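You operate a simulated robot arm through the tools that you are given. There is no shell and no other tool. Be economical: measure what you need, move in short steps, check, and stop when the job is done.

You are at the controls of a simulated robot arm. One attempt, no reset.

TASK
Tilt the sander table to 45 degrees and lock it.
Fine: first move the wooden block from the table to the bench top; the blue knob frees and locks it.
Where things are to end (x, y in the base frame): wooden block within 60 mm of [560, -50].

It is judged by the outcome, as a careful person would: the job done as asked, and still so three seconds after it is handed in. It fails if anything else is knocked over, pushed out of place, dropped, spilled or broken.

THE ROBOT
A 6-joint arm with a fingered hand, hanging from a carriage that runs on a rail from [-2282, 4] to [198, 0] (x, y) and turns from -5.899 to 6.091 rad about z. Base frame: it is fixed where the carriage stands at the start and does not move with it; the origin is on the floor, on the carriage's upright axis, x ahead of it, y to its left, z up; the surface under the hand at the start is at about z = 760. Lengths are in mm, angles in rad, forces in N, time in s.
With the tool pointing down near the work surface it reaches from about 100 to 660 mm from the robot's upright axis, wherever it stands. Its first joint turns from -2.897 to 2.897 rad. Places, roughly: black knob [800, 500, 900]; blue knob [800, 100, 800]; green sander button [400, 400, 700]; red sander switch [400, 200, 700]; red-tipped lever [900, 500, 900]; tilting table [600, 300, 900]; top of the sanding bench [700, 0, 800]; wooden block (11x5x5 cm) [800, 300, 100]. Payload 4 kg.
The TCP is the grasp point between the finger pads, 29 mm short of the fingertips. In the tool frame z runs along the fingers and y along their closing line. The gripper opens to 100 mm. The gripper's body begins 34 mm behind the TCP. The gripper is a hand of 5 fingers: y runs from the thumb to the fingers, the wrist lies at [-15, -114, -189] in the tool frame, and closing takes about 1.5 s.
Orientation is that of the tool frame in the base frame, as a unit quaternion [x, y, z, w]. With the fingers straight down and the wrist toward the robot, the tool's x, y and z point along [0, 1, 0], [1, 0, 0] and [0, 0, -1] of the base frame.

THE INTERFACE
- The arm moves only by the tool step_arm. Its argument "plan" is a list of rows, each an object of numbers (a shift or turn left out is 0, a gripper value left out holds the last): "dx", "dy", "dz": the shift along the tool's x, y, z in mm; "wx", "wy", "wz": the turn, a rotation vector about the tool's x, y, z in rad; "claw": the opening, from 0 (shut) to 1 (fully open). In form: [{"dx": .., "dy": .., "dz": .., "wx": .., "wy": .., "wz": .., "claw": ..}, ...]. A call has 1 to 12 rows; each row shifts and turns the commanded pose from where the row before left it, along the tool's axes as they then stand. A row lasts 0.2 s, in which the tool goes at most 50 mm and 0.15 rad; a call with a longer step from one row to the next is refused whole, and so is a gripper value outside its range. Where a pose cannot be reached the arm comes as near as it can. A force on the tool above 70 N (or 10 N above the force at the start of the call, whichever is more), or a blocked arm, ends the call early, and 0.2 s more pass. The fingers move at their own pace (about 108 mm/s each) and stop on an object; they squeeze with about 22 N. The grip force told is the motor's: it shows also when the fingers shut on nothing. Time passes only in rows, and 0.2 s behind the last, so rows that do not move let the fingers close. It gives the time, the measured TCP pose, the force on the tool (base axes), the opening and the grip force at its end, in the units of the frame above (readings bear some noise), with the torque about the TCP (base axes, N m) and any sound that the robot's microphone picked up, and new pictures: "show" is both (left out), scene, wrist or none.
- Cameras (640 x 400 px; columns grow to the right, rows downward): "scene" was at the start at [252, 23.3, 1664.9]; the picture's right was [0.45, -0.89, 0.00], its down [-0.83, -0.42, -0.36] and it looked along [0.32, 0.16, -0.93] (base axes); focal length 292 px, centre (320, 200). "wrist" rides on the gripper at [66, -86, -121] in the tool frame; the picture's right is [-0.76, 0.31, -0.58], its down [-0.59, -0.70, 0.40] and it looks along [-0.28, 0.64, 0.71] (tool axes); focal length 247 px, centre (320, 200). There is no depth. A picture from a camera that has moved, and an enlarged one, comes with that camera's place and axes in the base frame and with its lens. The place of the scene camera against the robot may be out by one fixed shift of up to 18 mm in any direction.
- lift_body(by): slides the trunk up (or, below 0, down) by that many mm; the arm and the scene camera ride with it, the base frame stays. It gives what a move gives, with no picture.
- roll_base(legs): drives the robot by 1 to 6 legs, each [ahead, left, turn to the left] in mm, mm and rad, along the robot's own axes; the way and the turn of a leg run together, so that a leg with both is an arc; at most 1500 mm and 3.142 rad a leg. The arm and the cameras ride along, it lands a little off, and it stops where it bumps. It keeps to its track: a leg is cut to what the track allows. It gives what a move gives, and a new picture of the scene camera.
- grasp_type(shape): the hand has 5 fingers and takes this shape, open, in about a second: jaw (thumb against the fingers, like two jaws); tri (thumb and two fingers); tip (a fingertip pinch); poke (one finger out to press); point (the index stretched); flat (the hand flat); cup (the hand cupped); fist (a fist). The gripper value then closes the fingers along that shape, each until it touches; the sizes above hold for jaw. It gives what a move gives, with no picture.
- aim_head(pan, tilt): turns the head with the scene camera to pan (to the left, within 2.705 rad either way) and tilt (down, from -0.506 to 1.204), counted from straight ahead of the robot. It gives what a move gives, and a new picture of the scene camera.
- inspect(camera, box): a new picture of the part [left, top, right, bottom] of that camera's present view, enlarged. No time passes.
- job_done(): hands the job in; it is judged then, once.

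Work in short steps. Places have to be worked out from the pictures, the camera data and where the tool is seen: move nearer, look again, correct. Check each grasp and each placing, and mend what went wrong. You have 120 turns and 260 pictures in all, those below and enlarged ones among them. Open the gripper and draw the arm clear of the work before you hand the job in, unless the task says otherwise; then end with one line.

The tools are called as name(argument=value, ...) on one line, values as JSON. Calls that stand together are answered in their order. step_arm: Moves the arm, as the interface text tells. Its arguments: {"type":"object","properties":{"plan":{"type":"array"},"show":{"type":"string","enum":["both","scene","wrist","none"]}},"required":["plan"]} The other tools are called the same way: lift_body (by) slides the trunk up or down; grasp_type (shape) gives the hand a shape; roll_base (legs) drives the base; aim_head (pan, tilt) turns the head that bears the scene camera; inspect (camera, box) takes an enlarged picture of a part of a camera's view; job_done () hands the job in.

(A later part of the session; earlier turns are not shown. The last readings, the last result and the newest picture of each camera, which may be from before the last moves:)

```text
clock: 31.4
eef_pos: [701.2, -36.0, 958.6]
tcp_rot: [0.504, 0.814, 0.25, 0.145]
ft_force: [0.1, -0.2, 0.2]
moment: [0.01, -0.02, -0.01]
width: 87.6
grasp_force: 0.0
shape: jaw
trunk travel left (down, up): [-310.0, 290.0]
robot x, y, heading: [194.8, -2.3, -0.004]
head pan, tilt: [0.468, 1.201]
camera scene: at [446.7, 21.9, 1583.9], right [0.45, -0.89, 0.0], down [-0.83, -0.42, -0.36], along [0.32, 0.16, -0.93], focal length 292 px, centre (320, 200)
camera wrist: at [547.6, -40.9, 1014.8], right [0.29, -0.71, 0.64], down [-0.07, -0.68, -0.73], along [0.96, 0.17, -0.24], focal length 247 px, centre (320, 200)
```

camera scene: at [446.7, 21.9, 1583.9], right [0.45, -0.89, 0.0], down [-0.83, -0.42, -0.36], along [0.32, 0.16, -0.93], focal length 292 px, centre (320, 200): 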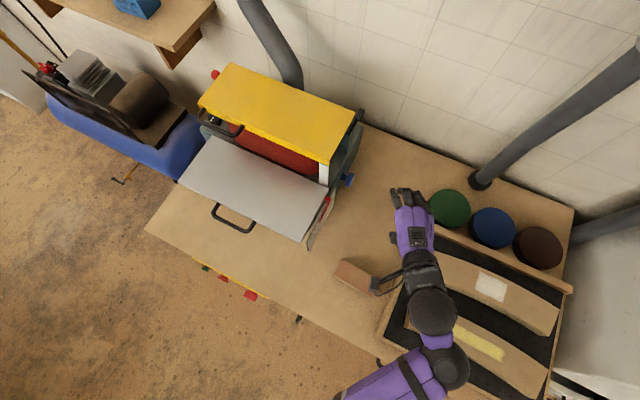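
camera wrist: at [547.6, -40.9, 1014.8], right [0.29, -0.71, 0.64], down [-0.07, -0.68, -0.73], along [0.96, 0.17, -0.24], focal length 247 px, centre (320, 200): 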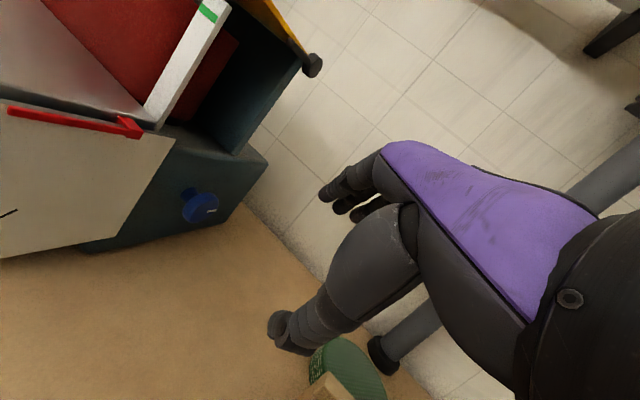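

Knob disc triangulates to about [793, 103, 846]. I switch to the tri shape (fewer fingers near the housing), and roll 0.42 rad so the closing line lies in the disc's plane.

grasp_type(shape="tri")

step_arm(plan=[{"wz": 0.14}, {"wz": 0.14}, {"wz": 0.14}, {"dx": 20, "dy": 5, "dz": 16}, {"dx": 20, "dy": 5, "dz": 16}])

```text
clock: 32.3
eef_pos: [700.7, -35.7, 959.0]
tcp_rot: [0.504, 0.814, 0.25, 0.145]
ft_force: [1.0, 0.3, -0.9]
moment: [-0.01, -0.03, 0.03]
width: 100.2
grasp_force: 0.0
shape: tri
trunk travel left (down, up): [-310.0, 290.0]
robot x, y, heading: [197.0, -0.7, -0.004]
head pan, tilt: [0.468, 1.201]
```

```text
clock: 33.5
eef_pos: [720.6, 8.5, 946.9]
tcp_rot: [0.663, 0.69, 0.275, 0.091]
ft_force: [-0.7, -0.4, 0.0]
moment: [0.01, -0.04, 0.04]
width: 99.8
grasp_force: 0.1
shape: tri
trunk travel left (down, up): [-310.0, 290.0]
robot x, y, heading: [192.0, -3.1, -0.007]
head pan, tilt: [0.468, 1.201]
camera scene: at [446.7, 21.9, 1583.9], right [0.45, -0.89, 0.0], down [-0.83, -0.42, -0.36], along [0.32, 0.16, -0.93], focal length 292 px, centre (320, 200)
camera wrist: at [579.9, 44.4, 1021.9], right [0.06, -0.89, 0.45], down [-0.35, -0.44, -0.82], along [0.93, -0.11, -0.34], focal length 247 px, centre (320, 200)
```

scene: 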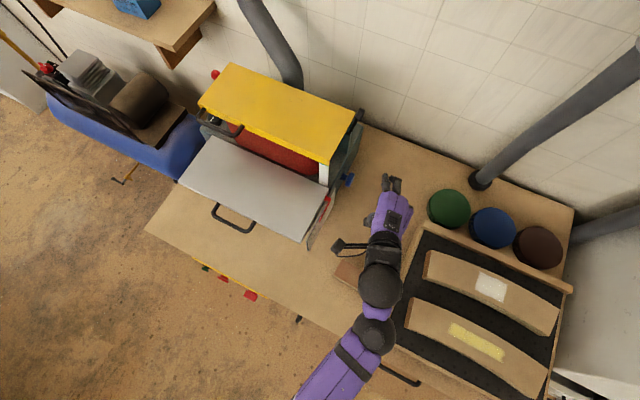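
wrist: 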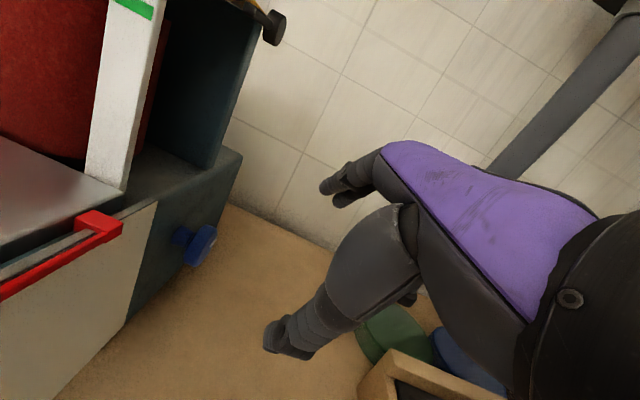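

The wrist camera would come near the table edge in this pose, so I lean the hand further left (about its closing axis) to bring wrist and camera to the right side.

step_arm(plan=[{"wy": 0.1}, {"wy": 0.1}, {"wy": 0.1}, {"wy": 0.1}])

```text
clock: 34.5
eef_pos: [720.4, 9.9, 947.2]
tcp_rot: [0.595, 0.695, 0.401, -0.049]
ft_force: [-0.1, 0.9, -0.2]
moment: [-0.03, 0.02, 0.0]
width: 99.8
grasp_force: 0.0
shape: tri
trunk travel left (down, up): [-310.0, 290.0]
robot x, y, heading: [197.0, -2.8, 0.001]
head pan, tilt: [0.468, 1.201]
camera scene: at [446.7, 21.9, 1583.9], right [0.45, -0.89, 0.0], down [-0.83, -0.42, -0.36], along [0.32, 0.16, -0.93], focal length 292 px, centre (320, 200)
camera wrist: at [578.0, -10.4, 1022.7], right [0.25, -0.96, 0.13], down [-0.28, -0.2, -0.94], along [0.93, 0.2, -0.31], focal length 247 px, centre (320, 200)
```

scene: 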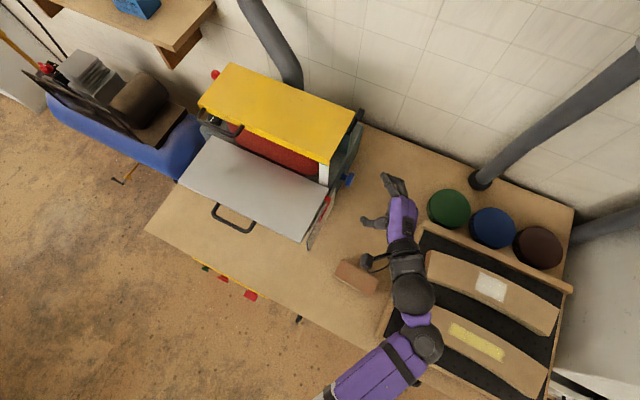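
wrist: 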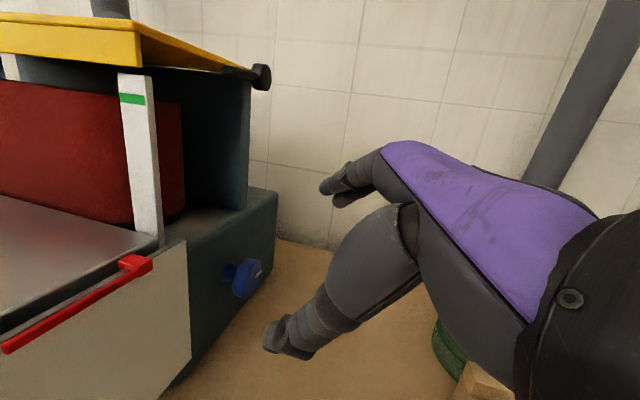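

This pose works. Now I pre-rotate about the knob axis (base +y) clockwise by 0.5 rad, to raise the wrist and gain stroke for loosening counter-clockwise.

step_arm(plan=[{"wx": 0.079, "wy": -0.003, "wz": 0.0615}, {"wx": 0.079, "wy": -0.003, "wz": 0.0615}, {"wx": 0.079, "wy": -0.003, "wz": 0.0615}, {"wx": 0.079, "wy": -0.003, "wz": 0.0615}, {"wx": 0.079, "wy": -0.003, "wz": 0.0615}])

```text
clock: 35.7
eef_pos: [722.1, 9.2, 946.2]
tcp_rot: [0.676, 0.661, 0.24, -0.22]
ft_force: [-0.9, -0.6, -0.4]
moment: [0.02, -0.01, 0.01]
width: 100.0
grasp_force: 0.0
shape: tri
trunk travel left (down, up): [-310.0, 290.0]
robot x, y, heading: [197.2, 2.5, -0.005]
head pan, tilt: [0.468, 1.201]
camera scene: at [446.7, 21.9, 1583.9], right [0.45, -0.89, 0.0], down [-0.83, -0.42, -0.36], along [0.32, 0.16, -0.93], focal length 292 px, centre (320, 200)
camera wrist: at [632.1, -10.3, 1082.0], right [0.28, -0.96, -0.01], down [-0.69, -0.2, -0.69], along [0.66, 0.2, -0.72], focal length 247 px, centre (320, 200)
```

scene: 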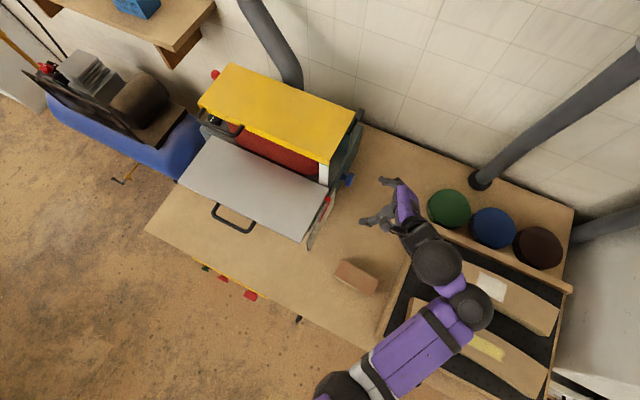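
wrist: 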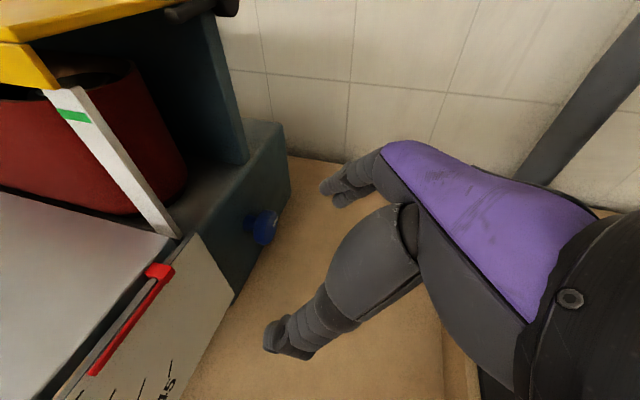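

The knob refines to about [783, 103, 851]. I move to a pre-grasp 60 mm short of it along the finger direction.

step_arm(plan=[{"dy": 28, "dx": 8, "dz": 10}, {"dy": 28, "dx": 8, "dz": 16}, {"dz": 25}, {"dz": 25}])

inspect(camera="scene", box=[300, 120, 460, 260])

```text
clock: 36.7
eef_pos: [779.7, 68.4, 896.1]
tcp_rot: [0.676, 0.662, 0.241, -0.219]
ft_force: [0.2, 0.1, 0.5]
moment: [0.01, 0.01, 0.0]
width: 99.9
grasp_force: 0.1
shape: tri
trunk travel left (down, up): [-310.0, 290.0]
robot x, y, heading: [196.3, 1.3, -0.005]
head pan, tilt: [0.468, 1.201]
camera scene: at [446.5, 21.9, 1583.9], right [0.45, -0.89, 0.0], down [-0.83, -0.42, -0.36], along [0.32, 0.16, -0.93], focal length 292 px, centre (320, 200)
camera wrist: at [690.1, 47.6, 1031.1], right [0.28, -0.96, 0.0], down [-0.69, -0.2, -0.69], along [0.66, 0.2, -0.72], focal length 247 px, centre (320, 200)
```

scene: 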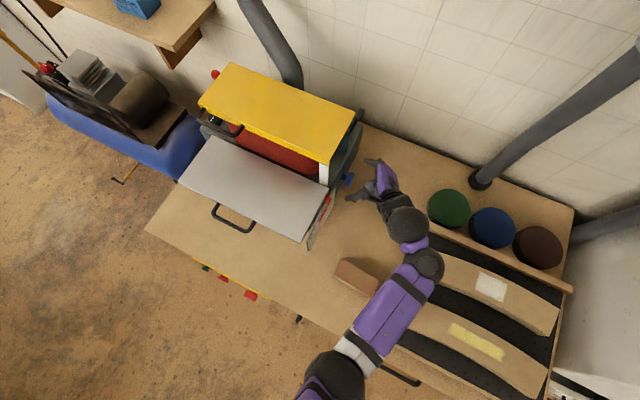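
wrist: 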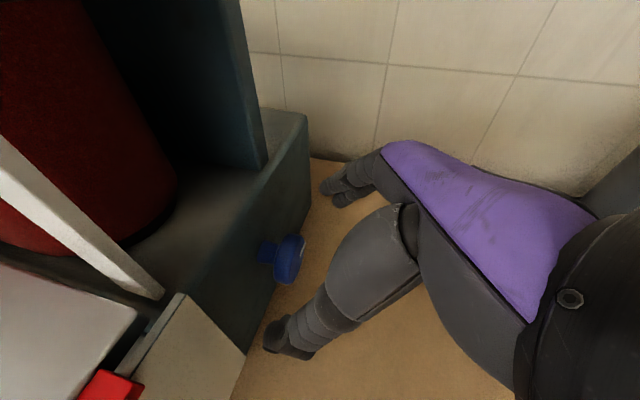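

```text
2.86 times, centred on (380, 190) of scene
camera zoom: at [446.5, 21.9, 1583.9], right [0.45, -0.89, 0.0], down [-0.83, -0.42, -0.36], along [0.32, 0.16, -0.93], focal length 835 px, centre (149, 229)
```

zoom: 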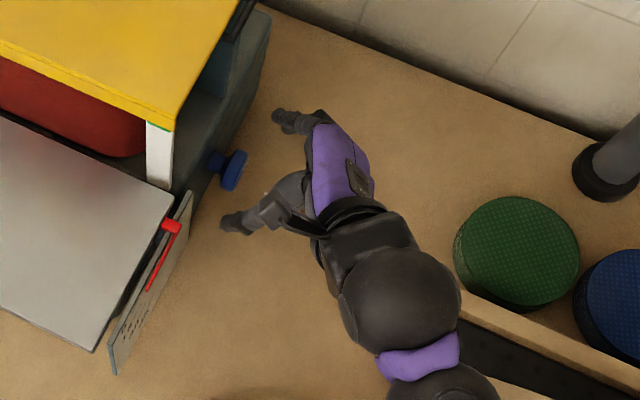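

The knob is straight ahead of the hand at [786, 102, 848]. I advance 45 mm along the fingers and check.

step_arm(plan=[{"dx": -2, "dy": 3, "dz": 15, "claw": 0.85}, {"dx": -2, "dy": 3, "dz": 15}, {"dz": 15}])

inspect(camera="scene", box=[310, 130, 420, 220])

inspect(camera="wrist", box=[200, 140, 440, 370])

```text
clock: 37.5
eef_pos: [785.1, 91.7, 860.1]
tcp_rot: [0.676, 0.661, 0.242, -0.219]
ft_force: [0.2, 0.8, -0.6]
moment: [0.01, 0.01, -0.01]
width: 85.4
grasp_force: 0.0
shape: tri
trunk travel left (down, up): [-310.0, 290.0]
robot x, y, heading: [193.9, 4.0, -0.01]
head pan, tilt: [0.468, 1.201]
camera scene: at [446.6, 21.9, 1583.9], right [0.45, -0.89, 0.0], down [-0.83, -0.42, -0.36], along [0.32, 0.16, -0.93], focal length 292 px, centre (320, 200)
camera wrist: at [695.8, 70.8, 995.1], right [0.28, -0.96, 0.0], down [-0.69, -0.2, -0.69], along [0.66, 0.2, -0.72], focal length 247 px, centre (320, 200)
```

scene: 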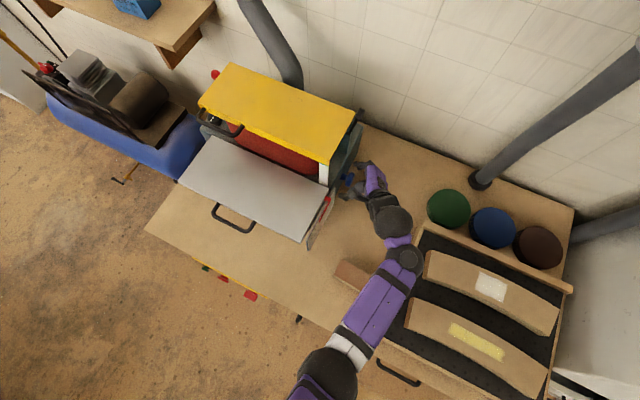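
wrist: 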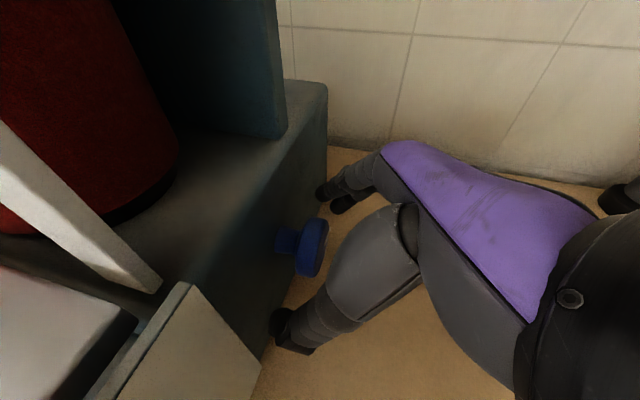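

```text
4.44 times, centred on (365, 175) of scene
camera zoom: at [446.6, 21.9, 1583.9], right [0.45, -0.89, 0.0], down [-0.83, -0.42, -0.36], along [0.32, 0.16, -0.93], focal length 1299 px, centre (120, 311)
```

zoom: 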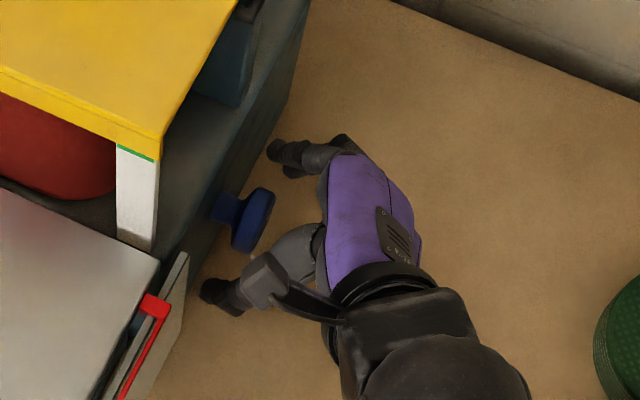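

```text
1.74 times, centred on (320, 255) of wrist
camera zoom: at [695.8, 70.8, 995.1], right [0.28, -0.96, 0.0], down [-0.69, -0.2, -0.69], along [0.66, 0.2, -0.72], focal length 430 px, centre (320, 104)
```

zoom: 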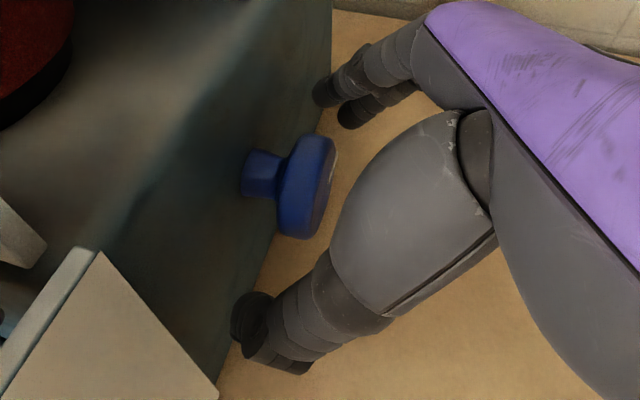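

Disc is between thumb and fingers. A last 12 mm in, then close.

step_arm(plan=[{"dz": 6, "dx": 2}, {"dz": 6}, {"claw": 0.6}, {"claw": 0.4}, {"claw": 0.2}, {"claw": 0}, {}, {}, {}])

inspect(camera="wrist", box=[200, 140, 440, 370])

```text
clock: 39.5
eef_pos: [786.1, 102.1, 851.0]
tcp_rot: [0.676, 0.661, 0.24, -0.221]
ft_force: [1.6, 4.7, -7.4]
moment: [-0.05, -0.07, -0.09]
width: 29.5
grasp_force: 21.7
shape: tri
trunk travel left (down, up): [-310.0, 290.0]
robot x, y, heading: [197.1, -2.1, -0.009]
head pan, tilt: [0.468, 1.201]
camera scene: at [446.5, 22.4, 1583.8], right [0.45, -0.89, 0.0], down [-0.83, -0.42, -0.36], along [0.32, 0.16, -0.93], focal length 292 px, centre (320, 200)
camera wrist: at [696.9, 80.6, 986.3], right [0.28, -0.96, -0.01], down [-0.69, -0.2, -0.69], along [0.66, 0.2, -0.72], focal length 247 px, centre (320, 200)
```

scene: 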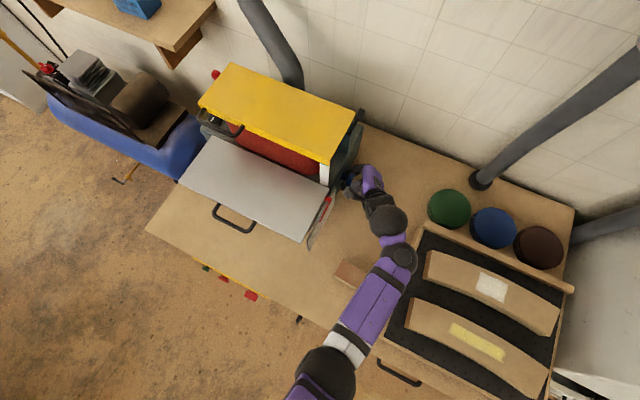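
wrist: 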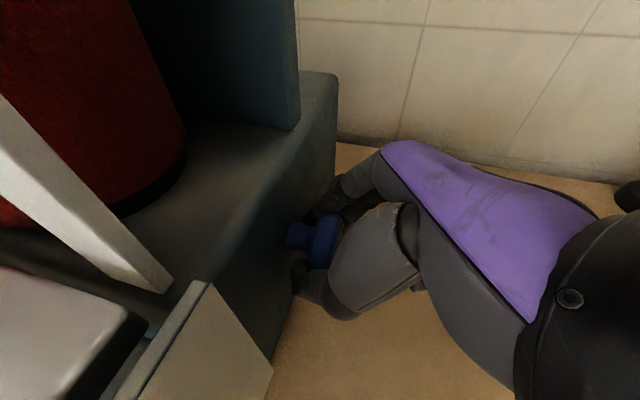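

```text
1.74 times, centred on (320, 255) of wrist
camera zoom: at [696.9, 80.6, 986.3], right [0.28, -0.96, -0.01], down [-0.69, -0.2, -0.69], along [0.66, 0.2, -0.72], focal length 430 px, centre (320, 104)
```

zoom: 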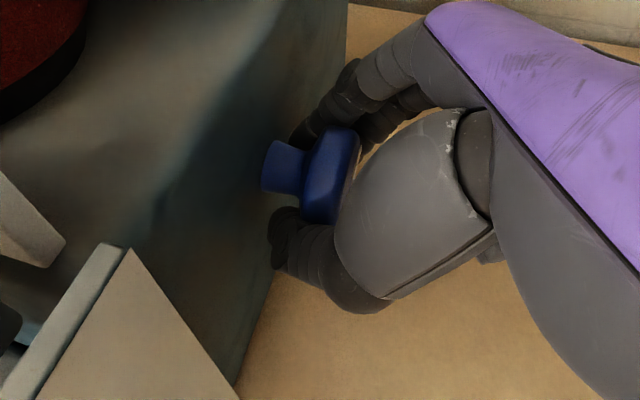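

Gripped. I turn counter-clockwise (about −y) by 0.4 rad and watch the torque.

step_arm(plan=[{"wx": -0.063, "wy": 0.002, "wz": -0.049}, {"wx": -0.063, "wy": 0.002, "wz": -0.049}, {"wx": -0.063, "wy": 0.002, "wz": -0.049}, {"wx": -0.063, "wy": 0.002, "wz": -0.049}, {"wx": -0.063, "wy": 0.002, "wz": -0.049}])

inspect(camera="wrist", box=[200, 140, 440, 370])

```text
clock: 40.7
eef_pos: [785.9, 101.6, 850.4]
tcp_rot: [0.615, 0.692, 0.369, -0.084]
ft_force: [-1.4, 4.7, -10.2]
moment: [-0.05, 0.06, -0.09]
width: 29.4
grasp_force: 22.3
shape: tri
trunk travel left (down, up): [-310.0, 290.0]
robot x, y, heading: [194.5, -0.1, -0.006]
head pan, tilt: [0.468, 1.201]
camera scene: at [445.9, 22.3, 1583.6], right [0.45, -0.89, 0.0], down [-0.83, -0.42, -0.36], along [0.32, 0.16, -0.93], focal length 292 px, centre (320, 200)
camera wrist: at [651.1, 81.5, 940.7], right [0.26, -0.96, 0.11], down [-0.37, -0.2, -0.91], along [0.89, 0.2, -0.41], focal length 247 px, centre (320, 200)
```

scene: 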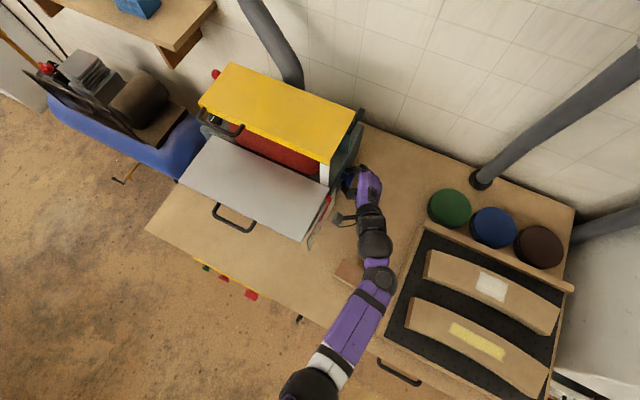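
wrist: 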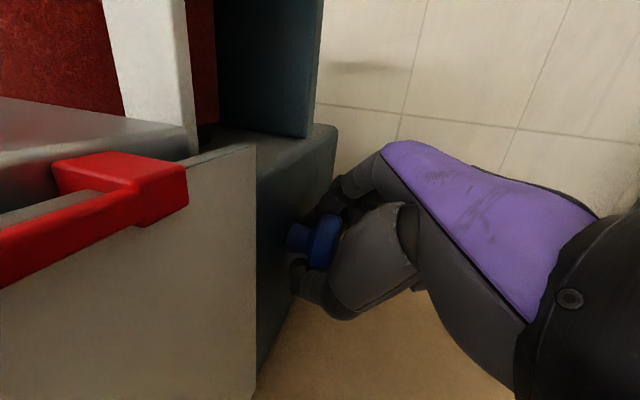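

```text
1.74 times, centred on (320, 255) of wrist
camera zoom: at [651.1, 81.5, 940.7], right [0.26, -0.96, 0.11], down [-0.37, -0.2, -0.91], along [0.89, 0.2, -0.41], focal length 430 px, centre (320, 104)
```

zoom: 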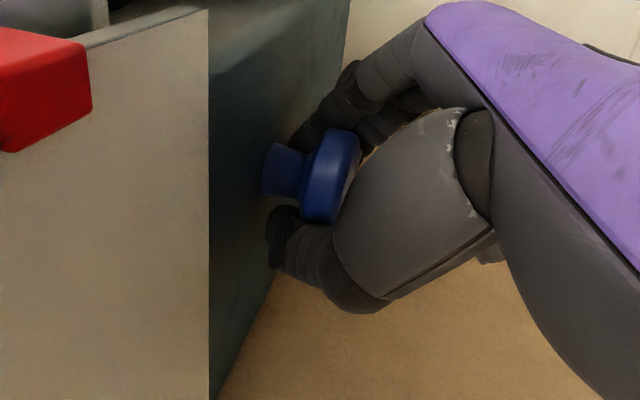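

Little torque, so the knob likely turns freely. I turn 0.24 rad more, then check arm clearance to the block.

step_arm(plan=[{"wx": -0.063, "wy": 0.002, "wz": -0.049}, {"wx": -0.063, "wy": 0.002, "wz": -0.049}, {"wx": -0.063, "wy": 0.002, "wz": -0.049}])

inspect(camera="scene", box=[270, 140, 430, 310])

```text
clock: 41.5
eef_pos: [786.7, 101.5, 849.8]
tcp_rot: [0.567, 0.697, 0.439, 0.001]
ft_force: [-2.8, 5.1, -10.6]
moment: [-0.04, 0.09, -0.1]
width: 29.8
grasp_force: 22.2
shape: tri
trunk travel left (down, up): [-310.0, 290.0]
robot x, y, heading: [189.0, 0.9, -0.007]
head pan, tilt: [0.468, 1.201]
camera scene: at [445.8, 22.4, 1583.6], right [0.45, -0.89, 0.0], down [-0.83, -0.42, -0.36], along [0.32, 0.16, -0.93], focal length 292 px, centre (320, 200)
camera wrist: at [634.1, 81.9, 906.1], right [0.23, -0.96, 0.16], down [-0.15, -0.2, -0.97], along [0.96, 0.19, -0.19], focal length 247 px, centre (320, 200)
```

scene: 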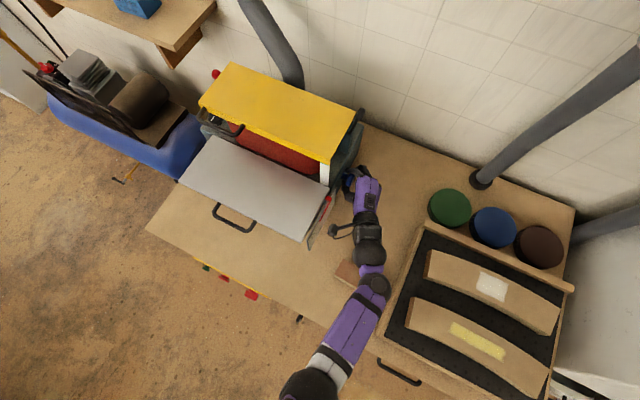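
wrist: 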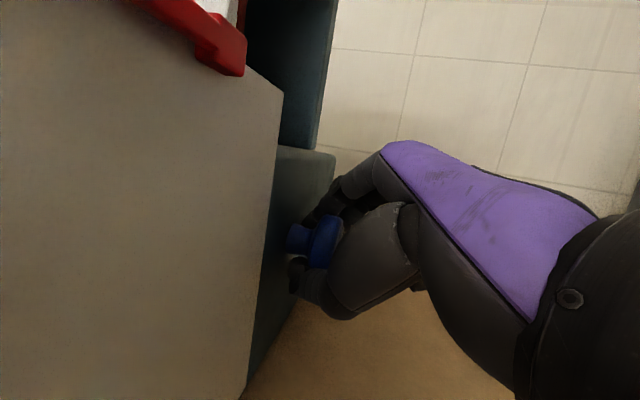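

```text
2.35 times, centred on (350, 225) of scene
camera zoom: at [445.8, 22.4, 1583.6], right [0.45, -0.89, 0.0], down [-0.83, -0.42, -0.36], along [0.32, 0.16, -0.93], focal length 688 px, centre (249, 141)
```

zoom: 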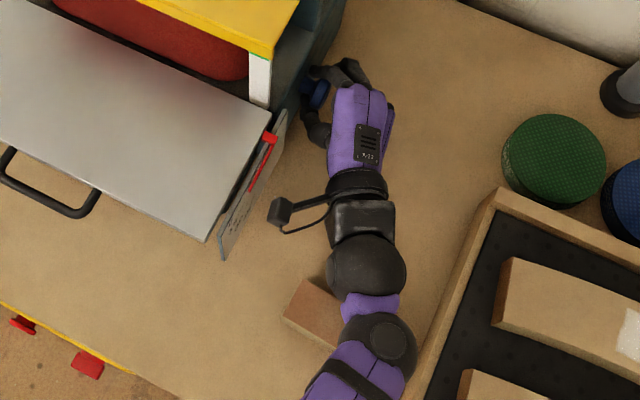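

Turned 0.64 rad so far with low torque. I release and back off along the fingers to read the knob's white mark.

step_arm(plan=[{"claw": 0.3}, {"claw": 0.6}, {"claw": 0.85}, {}, {"dz": -20}, {"dz": -20}, {"dz": -25}, {"dz": -25}])

inspect(camera="wrist", box=[200, 170, 360, 300])

```text
clock: 43.3
eef_pos: [743.8, 44.9, 907.2]
tcp_rot: [0.567, 0.697, 0.44, 0.0]
ft_force: [-0.8, -0.6, 0.1]
moment: [-0.01, 0.02, 0.01]
width: 84.6
grasp_force: 0.1
shape: tri
trunk travel left (down, up): [-310.0, 290.0]
robot x, y, heading: [193.6, 0.1, -0.004]
head pan, tilt: [0.468, 1.201]
camera scene: at [446.6, 21.9, 1583.9], right [0.45, -0.89, 0.0], down [-0.83, -0.42, -0.36], along [0.32, 0.16, -0.93], focal length 292 px, centre (320, 200)
camera wrist: at [591.7, 24.2, 963.5], right [0.23, -0.96, 0.16], down [-0.15, -0.2, -0.97], along [0.96, 0.19, -0.18], focal length 247 px, centre (320, 200)
```

scene: 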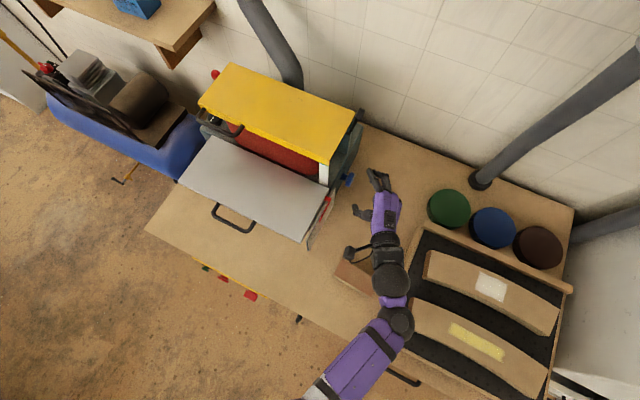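
wrist: 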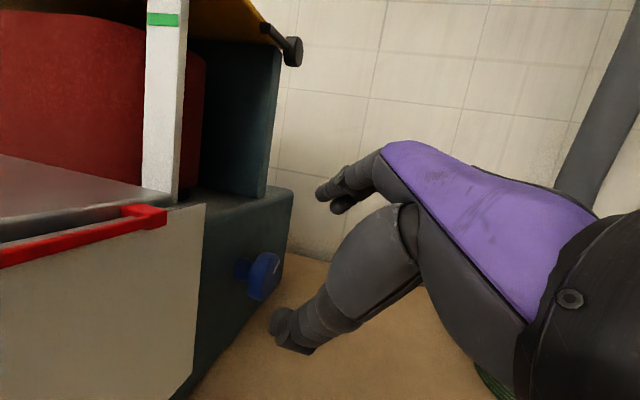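

```text
3.08 times, centred on (280, 235) of wrist
camera zoom: at [591.7, 24.2, 963.5], right [0.23, -0.96, 0.16], down [-0.15, -0.2, -0.97], along [0.96, 0.19, -0.18], focal length 760 px, centre (443, 92)
```

zoom: 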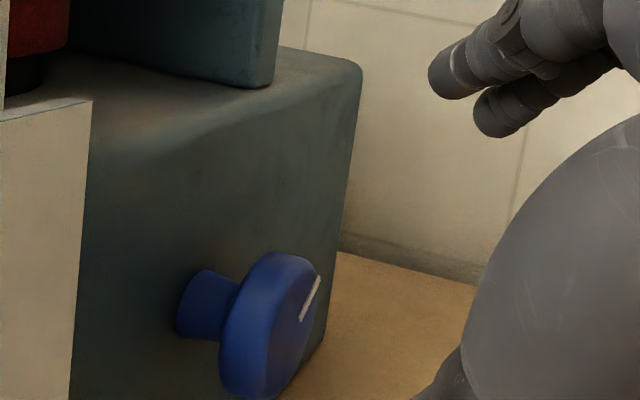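

The mark moved from about −11° to +31°, so the knob does turn with the grip. I re-index the hand clockwise by 0.84 rad for a second counter-clockwise stroke.

step_arm(plan=[{"wx": 0.083, "wy": -0.003, "wz": 0.0646}, {"wx": 0.083, "wy": -0.003, "wz": 0.0646}, {"wx": 0.083, "wy": -0.003, "wz": 0.0646}, {"wx": 0.083, "wy": -0.003, "wz": 0.0646}, {"wx": 0.083, "wy": -0.003, "wz": 0.0646}, {"wx": 0.083, "wy": -0.003, "wz": 0.0646}, {"wx": 0.083, "wy": -0.003, "wz": 0.0646}, {"wx": 0.083, "wy": -0.003, "wz": 0.0646}, {"dx": 8, "dy": 25}, {"dx": 8, "dy": 24, "dz": 14}])

```text
clock: 45.5
eef_pos: [792.1, 65.8, 895.9]
tcp_rot: [0.697, 0.636, 0.17, -0.284]
ft_force: [0.3, 0.7, -0.6]
moment: [0.05, 0.03, -0.03]
width: 84.6
grasp_force: 0.0
shape: tri
trunk travel left (down, up): [-310.0, 290.0]
robot x, y, heading: [195.2, -1.7, -0.008]
head pan, tilt: [0.468, 1.201]
camera scene: at [446.8, 21.9, 1584.0], right [0.45, -0.89, 0.0], down [-0.83, -0.42, -0.36], along [0.32, 0.16, -0.93], focal length 292 px, centre (320, 200)
camera wrist: at [731.4, 45.7, 1046.8], right [0.27, -0.96, -0.06], down [-0.82, -0.2, -0.54], along [0.5, 0.19, -0.84], focal length 247 px, centre (320, 200)
```

scene: 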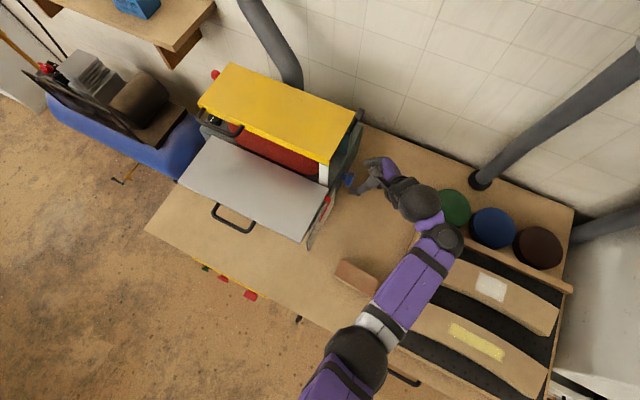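
wrist: 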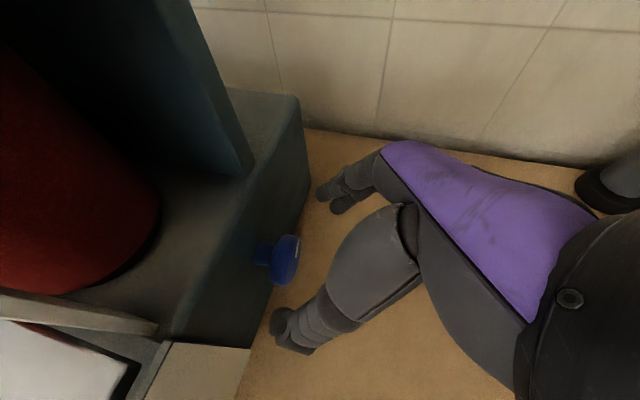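

Aligned with the knob again. I advance 58 mm and close.

step_arm(plan=[{"dz": 15}, {"dz": 15}, {"dz": 15}, {"dz": 13}, {"claw": 0.6}, {"claw": 0.4}, {"claw": 0.2}, {"claw": 0}, {}, {}, {}], show="wrist")

step_arm(plan=[{"wx": -0.083, "wy": 0.003, "wz": -0.0646}, {"wx": -0.083, "wy": 0.003, "wz": -0.0646}, {"wx": -0.083, "wy": 0.003, "wz": -0.0646}, {"wx": -0.083, "wy": 0.003, "wz": -0.0646}, {"wx": -0.083, "wy": 0.003, "wz": -0.0646}, {"wx": -0.083, "wy": 0.003, "wz": -0.0646}, {"wx": -0.083, "wy": 0.003, "wz": -0.0646}, {"wx": -0.083, "wy": 0.003, "wz": -0.0646}], show="wrist")

```text
clock: 47.9
eef_pos: [786.4, 102.4, 851.0]
tcp_rot: [0.696, 0.636, 0.171, -0.285]
ft_force: [10.4, 2.0, -8.4]
moment: [-0.22, -0.14, -0.39]
width: 24.8
grasp_force: 22.2
shape: tri
trunk travel left (down, up): [-310.0, 290.0]
robot x, y, heading: [193.8, 2.4, -0.001]
head pan, tilt: [0.468, 1.201]
camera wrist: at [724.7, 81.7, 1002.4], right [0.27, -0.96, -0.06], down [-0.82, -0.2, -0.54], along [0.51, 0.19, -0.84], focal length 247 px, centre (320, 200)
```

wrist: 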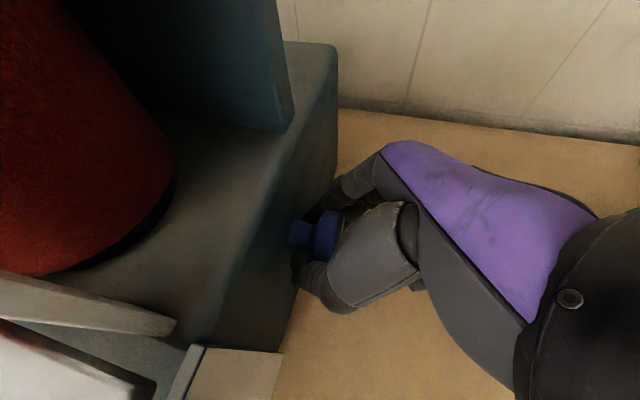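

```text
clock: 49.7
eef_pos: [784.1, 102.6, 849.9]
tcp_rot: [0.566, 0.697, 0.44, 0.0]
ft_force: [2.9, 6.1, -11.6]
moment: [-0.14, 0.16, -0.28]
width: 26.0
grasp_force: 22.0
shape: tri
trunk travel left (down, up): [-310.0, 290.0]
robot x, y, heading: [192.6, -0.0, -0.004]
head pan, tilt: [0.468, 1.201]
camera wrist: at [632.2, 82.3, 906.6], right [0.23, -0.96, 0.17], down [-0.14, -0.2, -0.97], along [0.96, 0.19, -0.18], focal length 247 px, centre (320, 200)
```

wrist: 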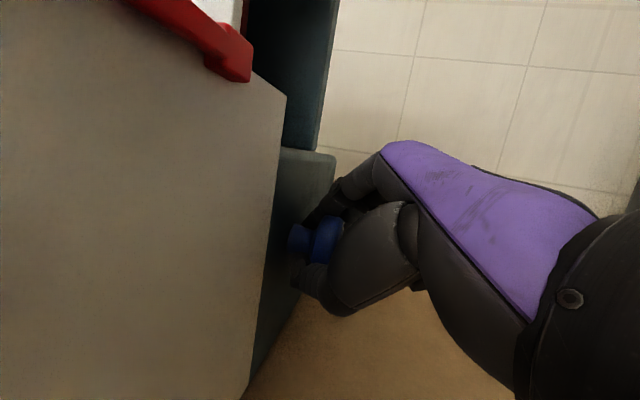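

Second stroke done without resistance. Release, back off and read the mark.

step_arm(plan=[{"claw": 0.3}, {"claw": 0.6}, {"claw": 0.85}, {}, {"dz": -20}, {"dz": -20}, {"dz": -25}, {"dz": -25}], show="scene")

inspect(camera="wrist", box=[200, 170, 360, 300])

```text
clock: 51.5
eef_pos: [739.7, 46.5, 906.6]
tcp_rot: [0.566, 0.697, 0.44, 0.0]
ft_force: [-0.3, 0.2, 0.7]
moment: [0.03, 0.02, -0.01]
width: 84.5
grasp_force: 0.1
shape: tri
trunk travel left (down, up): [-310.0, 290.0]
robot x, y, heading: [194.5, 2.9, -0.001]
head pan, tilt: [0.468, 1.201]
camera scene: at [446.6, 21.9, 1583.9], right [0.45, -0.89, 0.0], down [-0.83, -0.42, -0.36], along [0.32, 0.16, -0.93], focal length 292 px, centre (320, 200)
```

scene: 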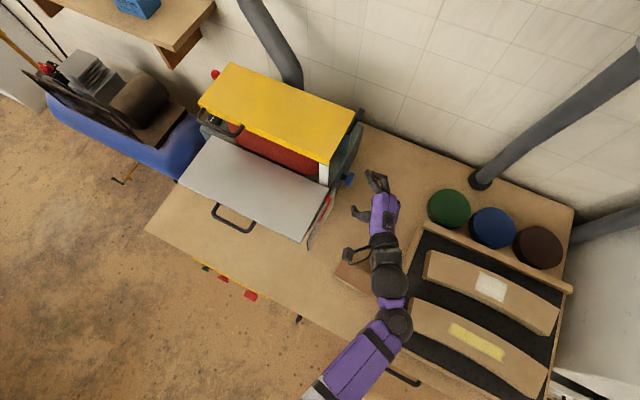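

```text
3.08 times, centred on (280, 235) of wrist
camera zoom: at [587.5, 26.0, 962.2], right [0.23, -0.96, 0.16], down [-0.15, -0.2, -0.97], along [0.96, 0.19, -0.18], focal length 760 px, centre (443, 92)
```

zoom: 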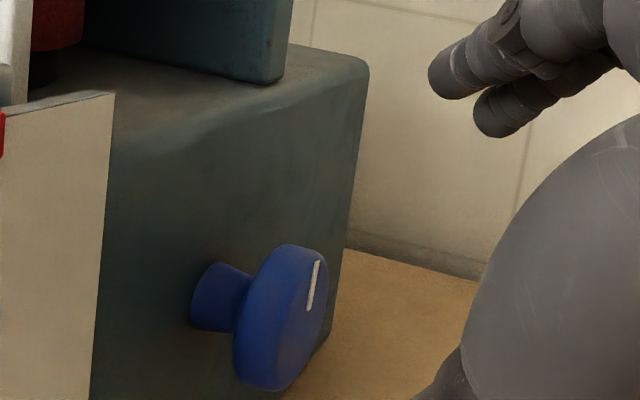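

The mark now points up (~80°): a quarter turn in total. Next I test whether the table is free; I raise the hand, undo the lean and bring it in front of the table handle.

lift_body(by=130)

step_arm(plan=[{"wy": -0.1, "dy": -15}, {"wy": -0.1, "dy": -15}, {"wy": -0.1, "dy": -15}, {"wy": -0.1, "dy": -15}, {"wy": -0.1, "dy": -15}, {"wy": -0.1, "dy": -15}, {"wy": -0.07}])

```text
clock: 53.1
eef_pos: [739.1, 46.8, 1035.9]
tcp_rot: [0.566, 0.697, 0.44, 0.001]
ft_force: [0.3, 0.3, 0.2]
moment: [-0.04, 0.02, -0.03]
width: 84.9
grasp_force: 0.1
shape: tri
trunk travel left (down, up): [-440.0, 160.0]
robot x, y, heading: [193.9, 1.6, -0.008]
head pan, tilt: [0.468, 1.201]
```

```text
clock: 54.7
eef_pos: [669.9, 48.0, 982.3]
tcp_rot: [0.679, 0.658, 0.229, 0.231]
ft_force: [0.0, 0.1, -1.0]
moment: [-0.03, 0.02, 0.01]
width: 85.0
grasp_force: 0.0
shape: tri
trunk travel left (down, up): [-440.0, 160.0]
robot x, y, heading: [191.0, -1.9, -0.009]
head pan, tilt: [0.468, 1.201]
camera scene: at [446.6, 21.9, 1713.9], right [0.45, -0.89, 0.0], down [-0.83, -0.42, -0.36], along [0.32, 0.16, -0.93], focal length 292 px, centre (320, 200)
camera wrist: at [529.5, 117.3, 1026.6], right [-0.14, -0.76, 0.64], down [-0.33, -0.57, -0.75], along [0.94, -0.31, -0.17], focal length 247 px, centre (320, 200)
```

scene: 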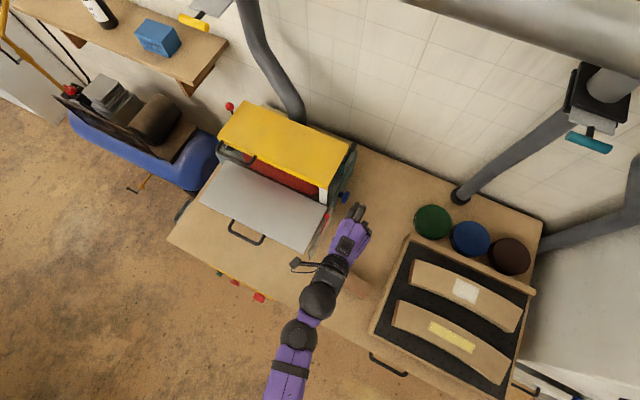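
wrist: 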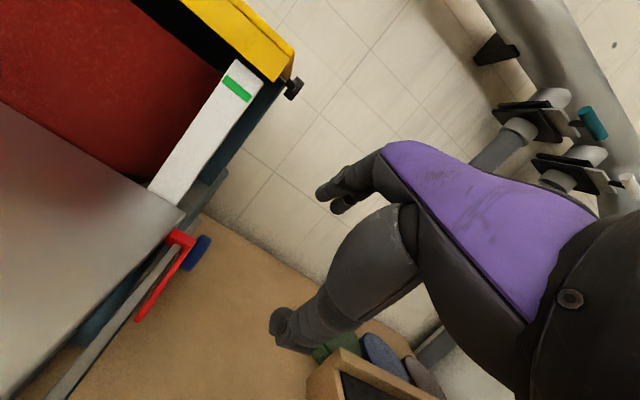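

Now I drive the carriage back 150 mm and shift the hand left to look at the table front and handle.

roll_base(legs=[[-150, 0, 0]])

step_arm(plan=[{"dx": 45}, {"dx": 45}, {"dx": 45}, {"dx": 45}, {"dx": 40}])

```text
clock: 56.1
eef_pos: [518.8, 49.5, 981.6]
tcp_rot: [0.679, 0.658, 0.23, 0.229]
ft_force: [-0.4, -0.4, 0.3]
moment: [0.01, -0.01, 0.02]
width: 84.5
grasp_force: 0.0
shape: tri
trunk travel left (down, up): [-440.0, 160.0]
robot x, y, heading: [45.1, 0.8, -0.003]
head pan, tilt: [0.468, 1.201]
camera scene: at [295.1, 22.6, 1713.9], right [0.45, -0.89, 0.0], down [-0.83, -0.42, -0.36], along [0.32, 0.16, -0.93], focal length 292 px, centre (320, 200)
```

scene: 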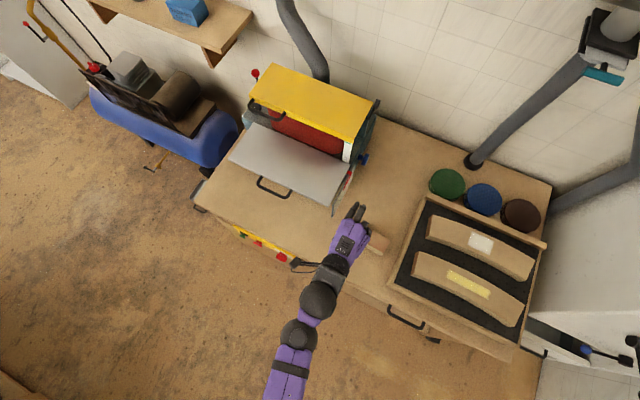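

```text
clock: 57.3
eef_pos: [523.5, 271.1, 984.2]
tcp_rot: [0.678, 0.659, 0.231, 0.229]
ft_force: [-0.1, -0.1, 0.6]
moment: [0.03, 0.04, 0.01]
width: 84.7
grasp_force: 0.0
shape: tri
trunk travel left (down, up): [-440.0, 160.0]
robot x, y, heading: [45.1, 1.7, -0.003]
head pan, tilt: [0.468, 1.201]
camera scene: at [295.1, 22.5, 1713.9], right [0.45, -0.89, 0.0], down [-0.83, -0.42, -0.36], along [0.32, 0.16, -0.93], focal length 292 px, centre (320, 200)
camera wrist: at [382.8, 339.9, 1029.2], right [-0.13, -0.76, 0.64], down [-0.33, -0.57, -0.75], along [0.94, -0.31, -0.17], focal length 247 px, centre (320, 200)
```

scene: 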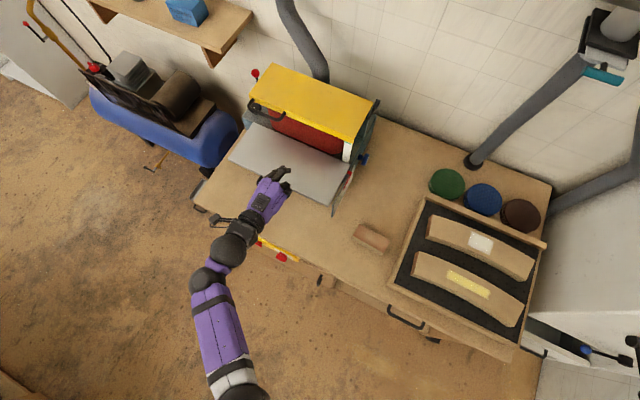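
wrist: 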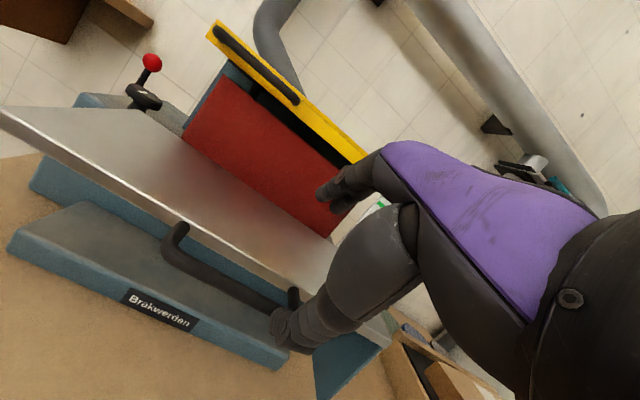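

Good view: the handle bar is at about x 523, y 250–340, z ~930. I close the fingers, make the hand steeper and drive 70 mm ahead so I can press on the table near its front edge as a test.

step_arm(plan=[{"claw": 0.5}, {"claw": 0, "wx": 0.1}, {"wx": 0.1}, {"wx": 0.1}, {"wx": 0.1}, {"wx": 0.1}, {}], show="none")

roll_base(legs=[[70, 0, 0]])

inspect(camera="wrist", box=[0, 0, 640, 400])

```text
clock: 58.9
eef_pos: [524.3, 269.3, 983.8]
tcp_rot: [0.714, 0.695, 0.06, 0.054]
ft_force: [0.5, 0.5, -0.3]
moment: [0.0, 0.01, 0.01]
width: 0.1
grasp_force: 22.2
shape: tri
trunk travel left (down, up): [-440.0, 160.0]
robot x, y, heading: [43.8, 1.9, -0.002]
head pan, tilt: [0.468, 1.201]
```

```text
clock: 59.9
eef_pos: [594.5, 269.2, 983.9]
tcp_rot: [0.715, 0.694, 0.06, 0.054]
ft_force: [-0.3, 0.7, -0.3]
moment: [0.05, 0.02, 0.03]
width: 0.0
grasp_force: 22.5
shape: tri
trunk travel left (down, up): [-440.0, 160.0]
robot x, y, heading: [113.7, 5.0, -0.001]
head pan, tilt: [0.468, 1.201]
camera scene: at [366.1, 22.5, 1713.9], right [0.45, -0.89, 0.0], down [-0.83, -0.42, -0.36], along [0.32, 0.16, -0.93], focal length 292 px, centre (320, 200)
```

scene: 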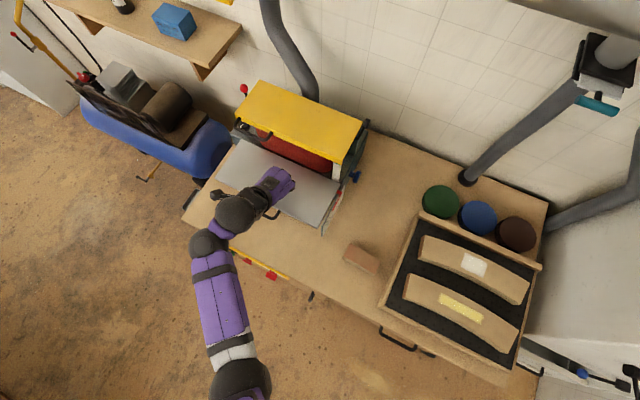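

```text
1.00 times, centred on (320, 200) of wrist (not enlarged: the box is as wide or as high as the picture)
camera zoom: at [492.3, 336.4, 1091.7], right [0.19, -0.77, 0.61], down [-0.65, -0.57, -0.51], along [0.74, -0.3, -0.6], focal length 247 px, centre (320, 200)
```

zoom: 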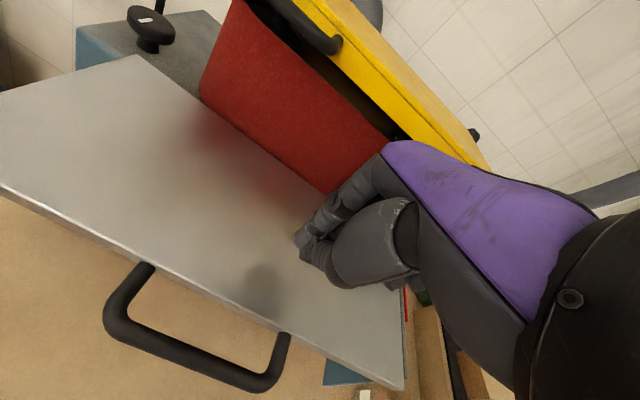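

Fingertips are ~35 mm above the table front. I lower in small steps until contact and press.

step_arm(plan=[{"dz": 10}, {"dz": 10}, {"dz": 6}], show="none")

step_arm(plan=[{"dz": 5}, {"dz": 4}], show="none")

step_arm(plan=[{"dz": 4}, {"dz": 4}], show="wrist")

```text
clock: 60.7
eef_pos: [599.5, 269.1, 958.3]
tcp_rot: [0.715, 0.694, 0.061, 0.055]
ft_force: [0.7, 0.2, 2.7]
moment: [0.0, 0.01, -0.02]
width: 0.0
grasp_force: 22.4
shape: tri
trunk travel left (down, up): [-440.0, 160.0]
robot x, y, heading: [112.6, -2.1, -0.002]
head pan, tilt: [0.468, 1.201]
```

```text
clock: 61.3
eef_pos: [601.4, 270.6, 948.4]
tcp_rot: [0.715, 0.694, 0.061, 0.055]
ft_force: [-1.6, 0.5, 5.3]
moment: [0.02, 0.04, 0.02]
width: 0.0
grasp_force: 21.7
shape: tri
trunk travel left (down, up): [-440.0, 160.0]
robot x, y, heading: [119.5, 1.3, -0.004]
head pan, tilt: [0.468, 1.201]
```

```text
clock: 61.9
eef_pos: [602.4, 269.7, 941.4]
tcp_rot: [0.715, 0.695, 0.059, 0.053]
ft_force: [-0.5, 0.1, 3.9]
moment: [-0.04, 0.02, 0.0]
width: 0.0
grasp_force: 21.8
shape: tri
trunk travel left (down, up): [-440.0, 160.0]
robot x, y, heading: [114.4, -0.5, -0.002]
head pan, tilt: [0.468, 1.201]
camera wrist: at [499.6, 336.6, 1049.4], right [0.19, -0.77, 0.61], down [-0.65, -0.57, -0.51], along [0.74, -0.3, -0.6], focal length 247 px, centre (320, 200)
```

wrist: 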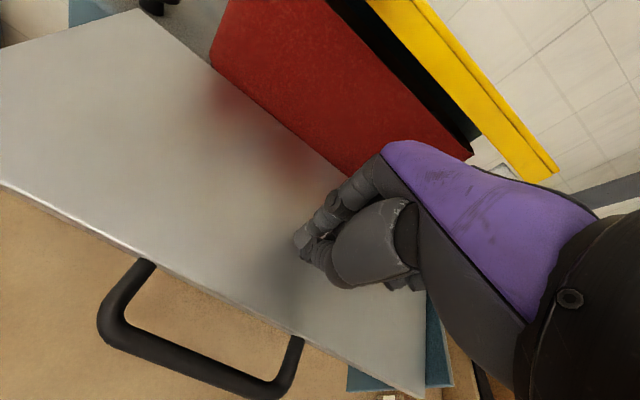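

Only ~4 N needed and the table follows: it is free. I continue pressing down along the arc in small steps.

step_arm(plan=[{"dz": 7, "dy": 1}, {"dz": 7, "dy": 1}, {"dz": 7, "dy": 2}, {"dz": 7, "dy": 2}, {"dz": 7, "dy": 2}])

inspect(camera="scene", box=[190, 90, 390, 260])

```text
clock: 63.1
eef_pos: [616.3, 269.6, 907.7]
tcp_rot: [0.715, 0.695, 0.059, 0.053]
ft_force: [-2.8, 0.2, 3.2]
moment: [0.01, 0.06, 0.05]
width: 0.0
grasp_force: 21.5
shape: tri
trunk travel left (down, up): [-440.0, 160.0]
robot x, y, heading: [114.7, 0.0, -0.007]
head pan, tilt: [0.468, 1.201]
camera scene: at [366.0, 22.6, 1713.8], right [0.45, -0.89, 0.0], down [-0.83, -0.42, -0.36], along [0.32, 0.16, -0.93], focal length 292 px, centre (320, 200)
camera wrist: at [512.6, 336.7, 1015.8], right [0.19, -0.77, 0.61], down [-0.65, -0.57, -0.51], along [0.74, -0.3, -0.6], focal length 247 px, centre (320, 200)
```

scene: 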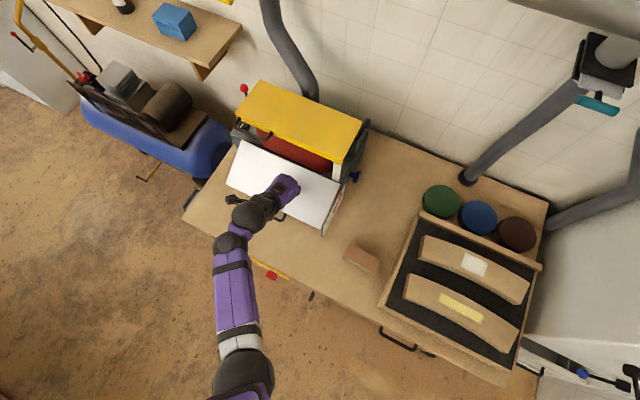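
wrist: 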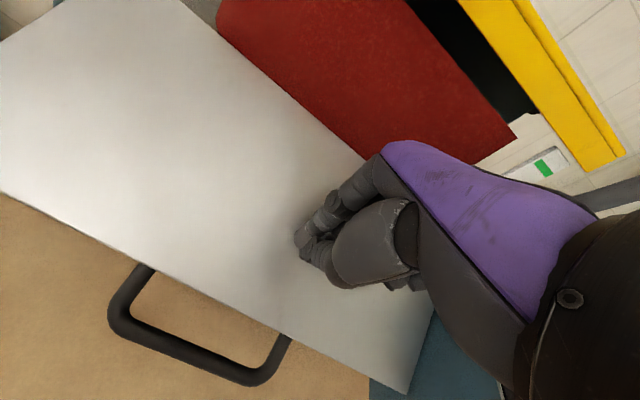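

```text
2.35 times, centred on (290, 175) of scene
camera zoom: at [366.0, 22.6, 1713.8], right [0.45, -0.89, 0.0], down [-0.83, -0.42, -0.36], along [0.32, 0.16, -0.93], focal length 688 px, centre (391, 259)
```

zoom: 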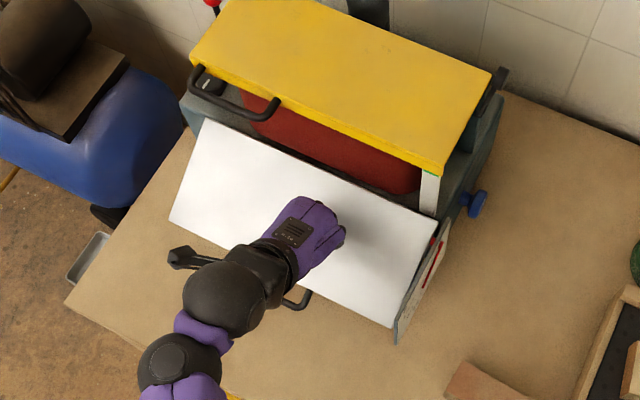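

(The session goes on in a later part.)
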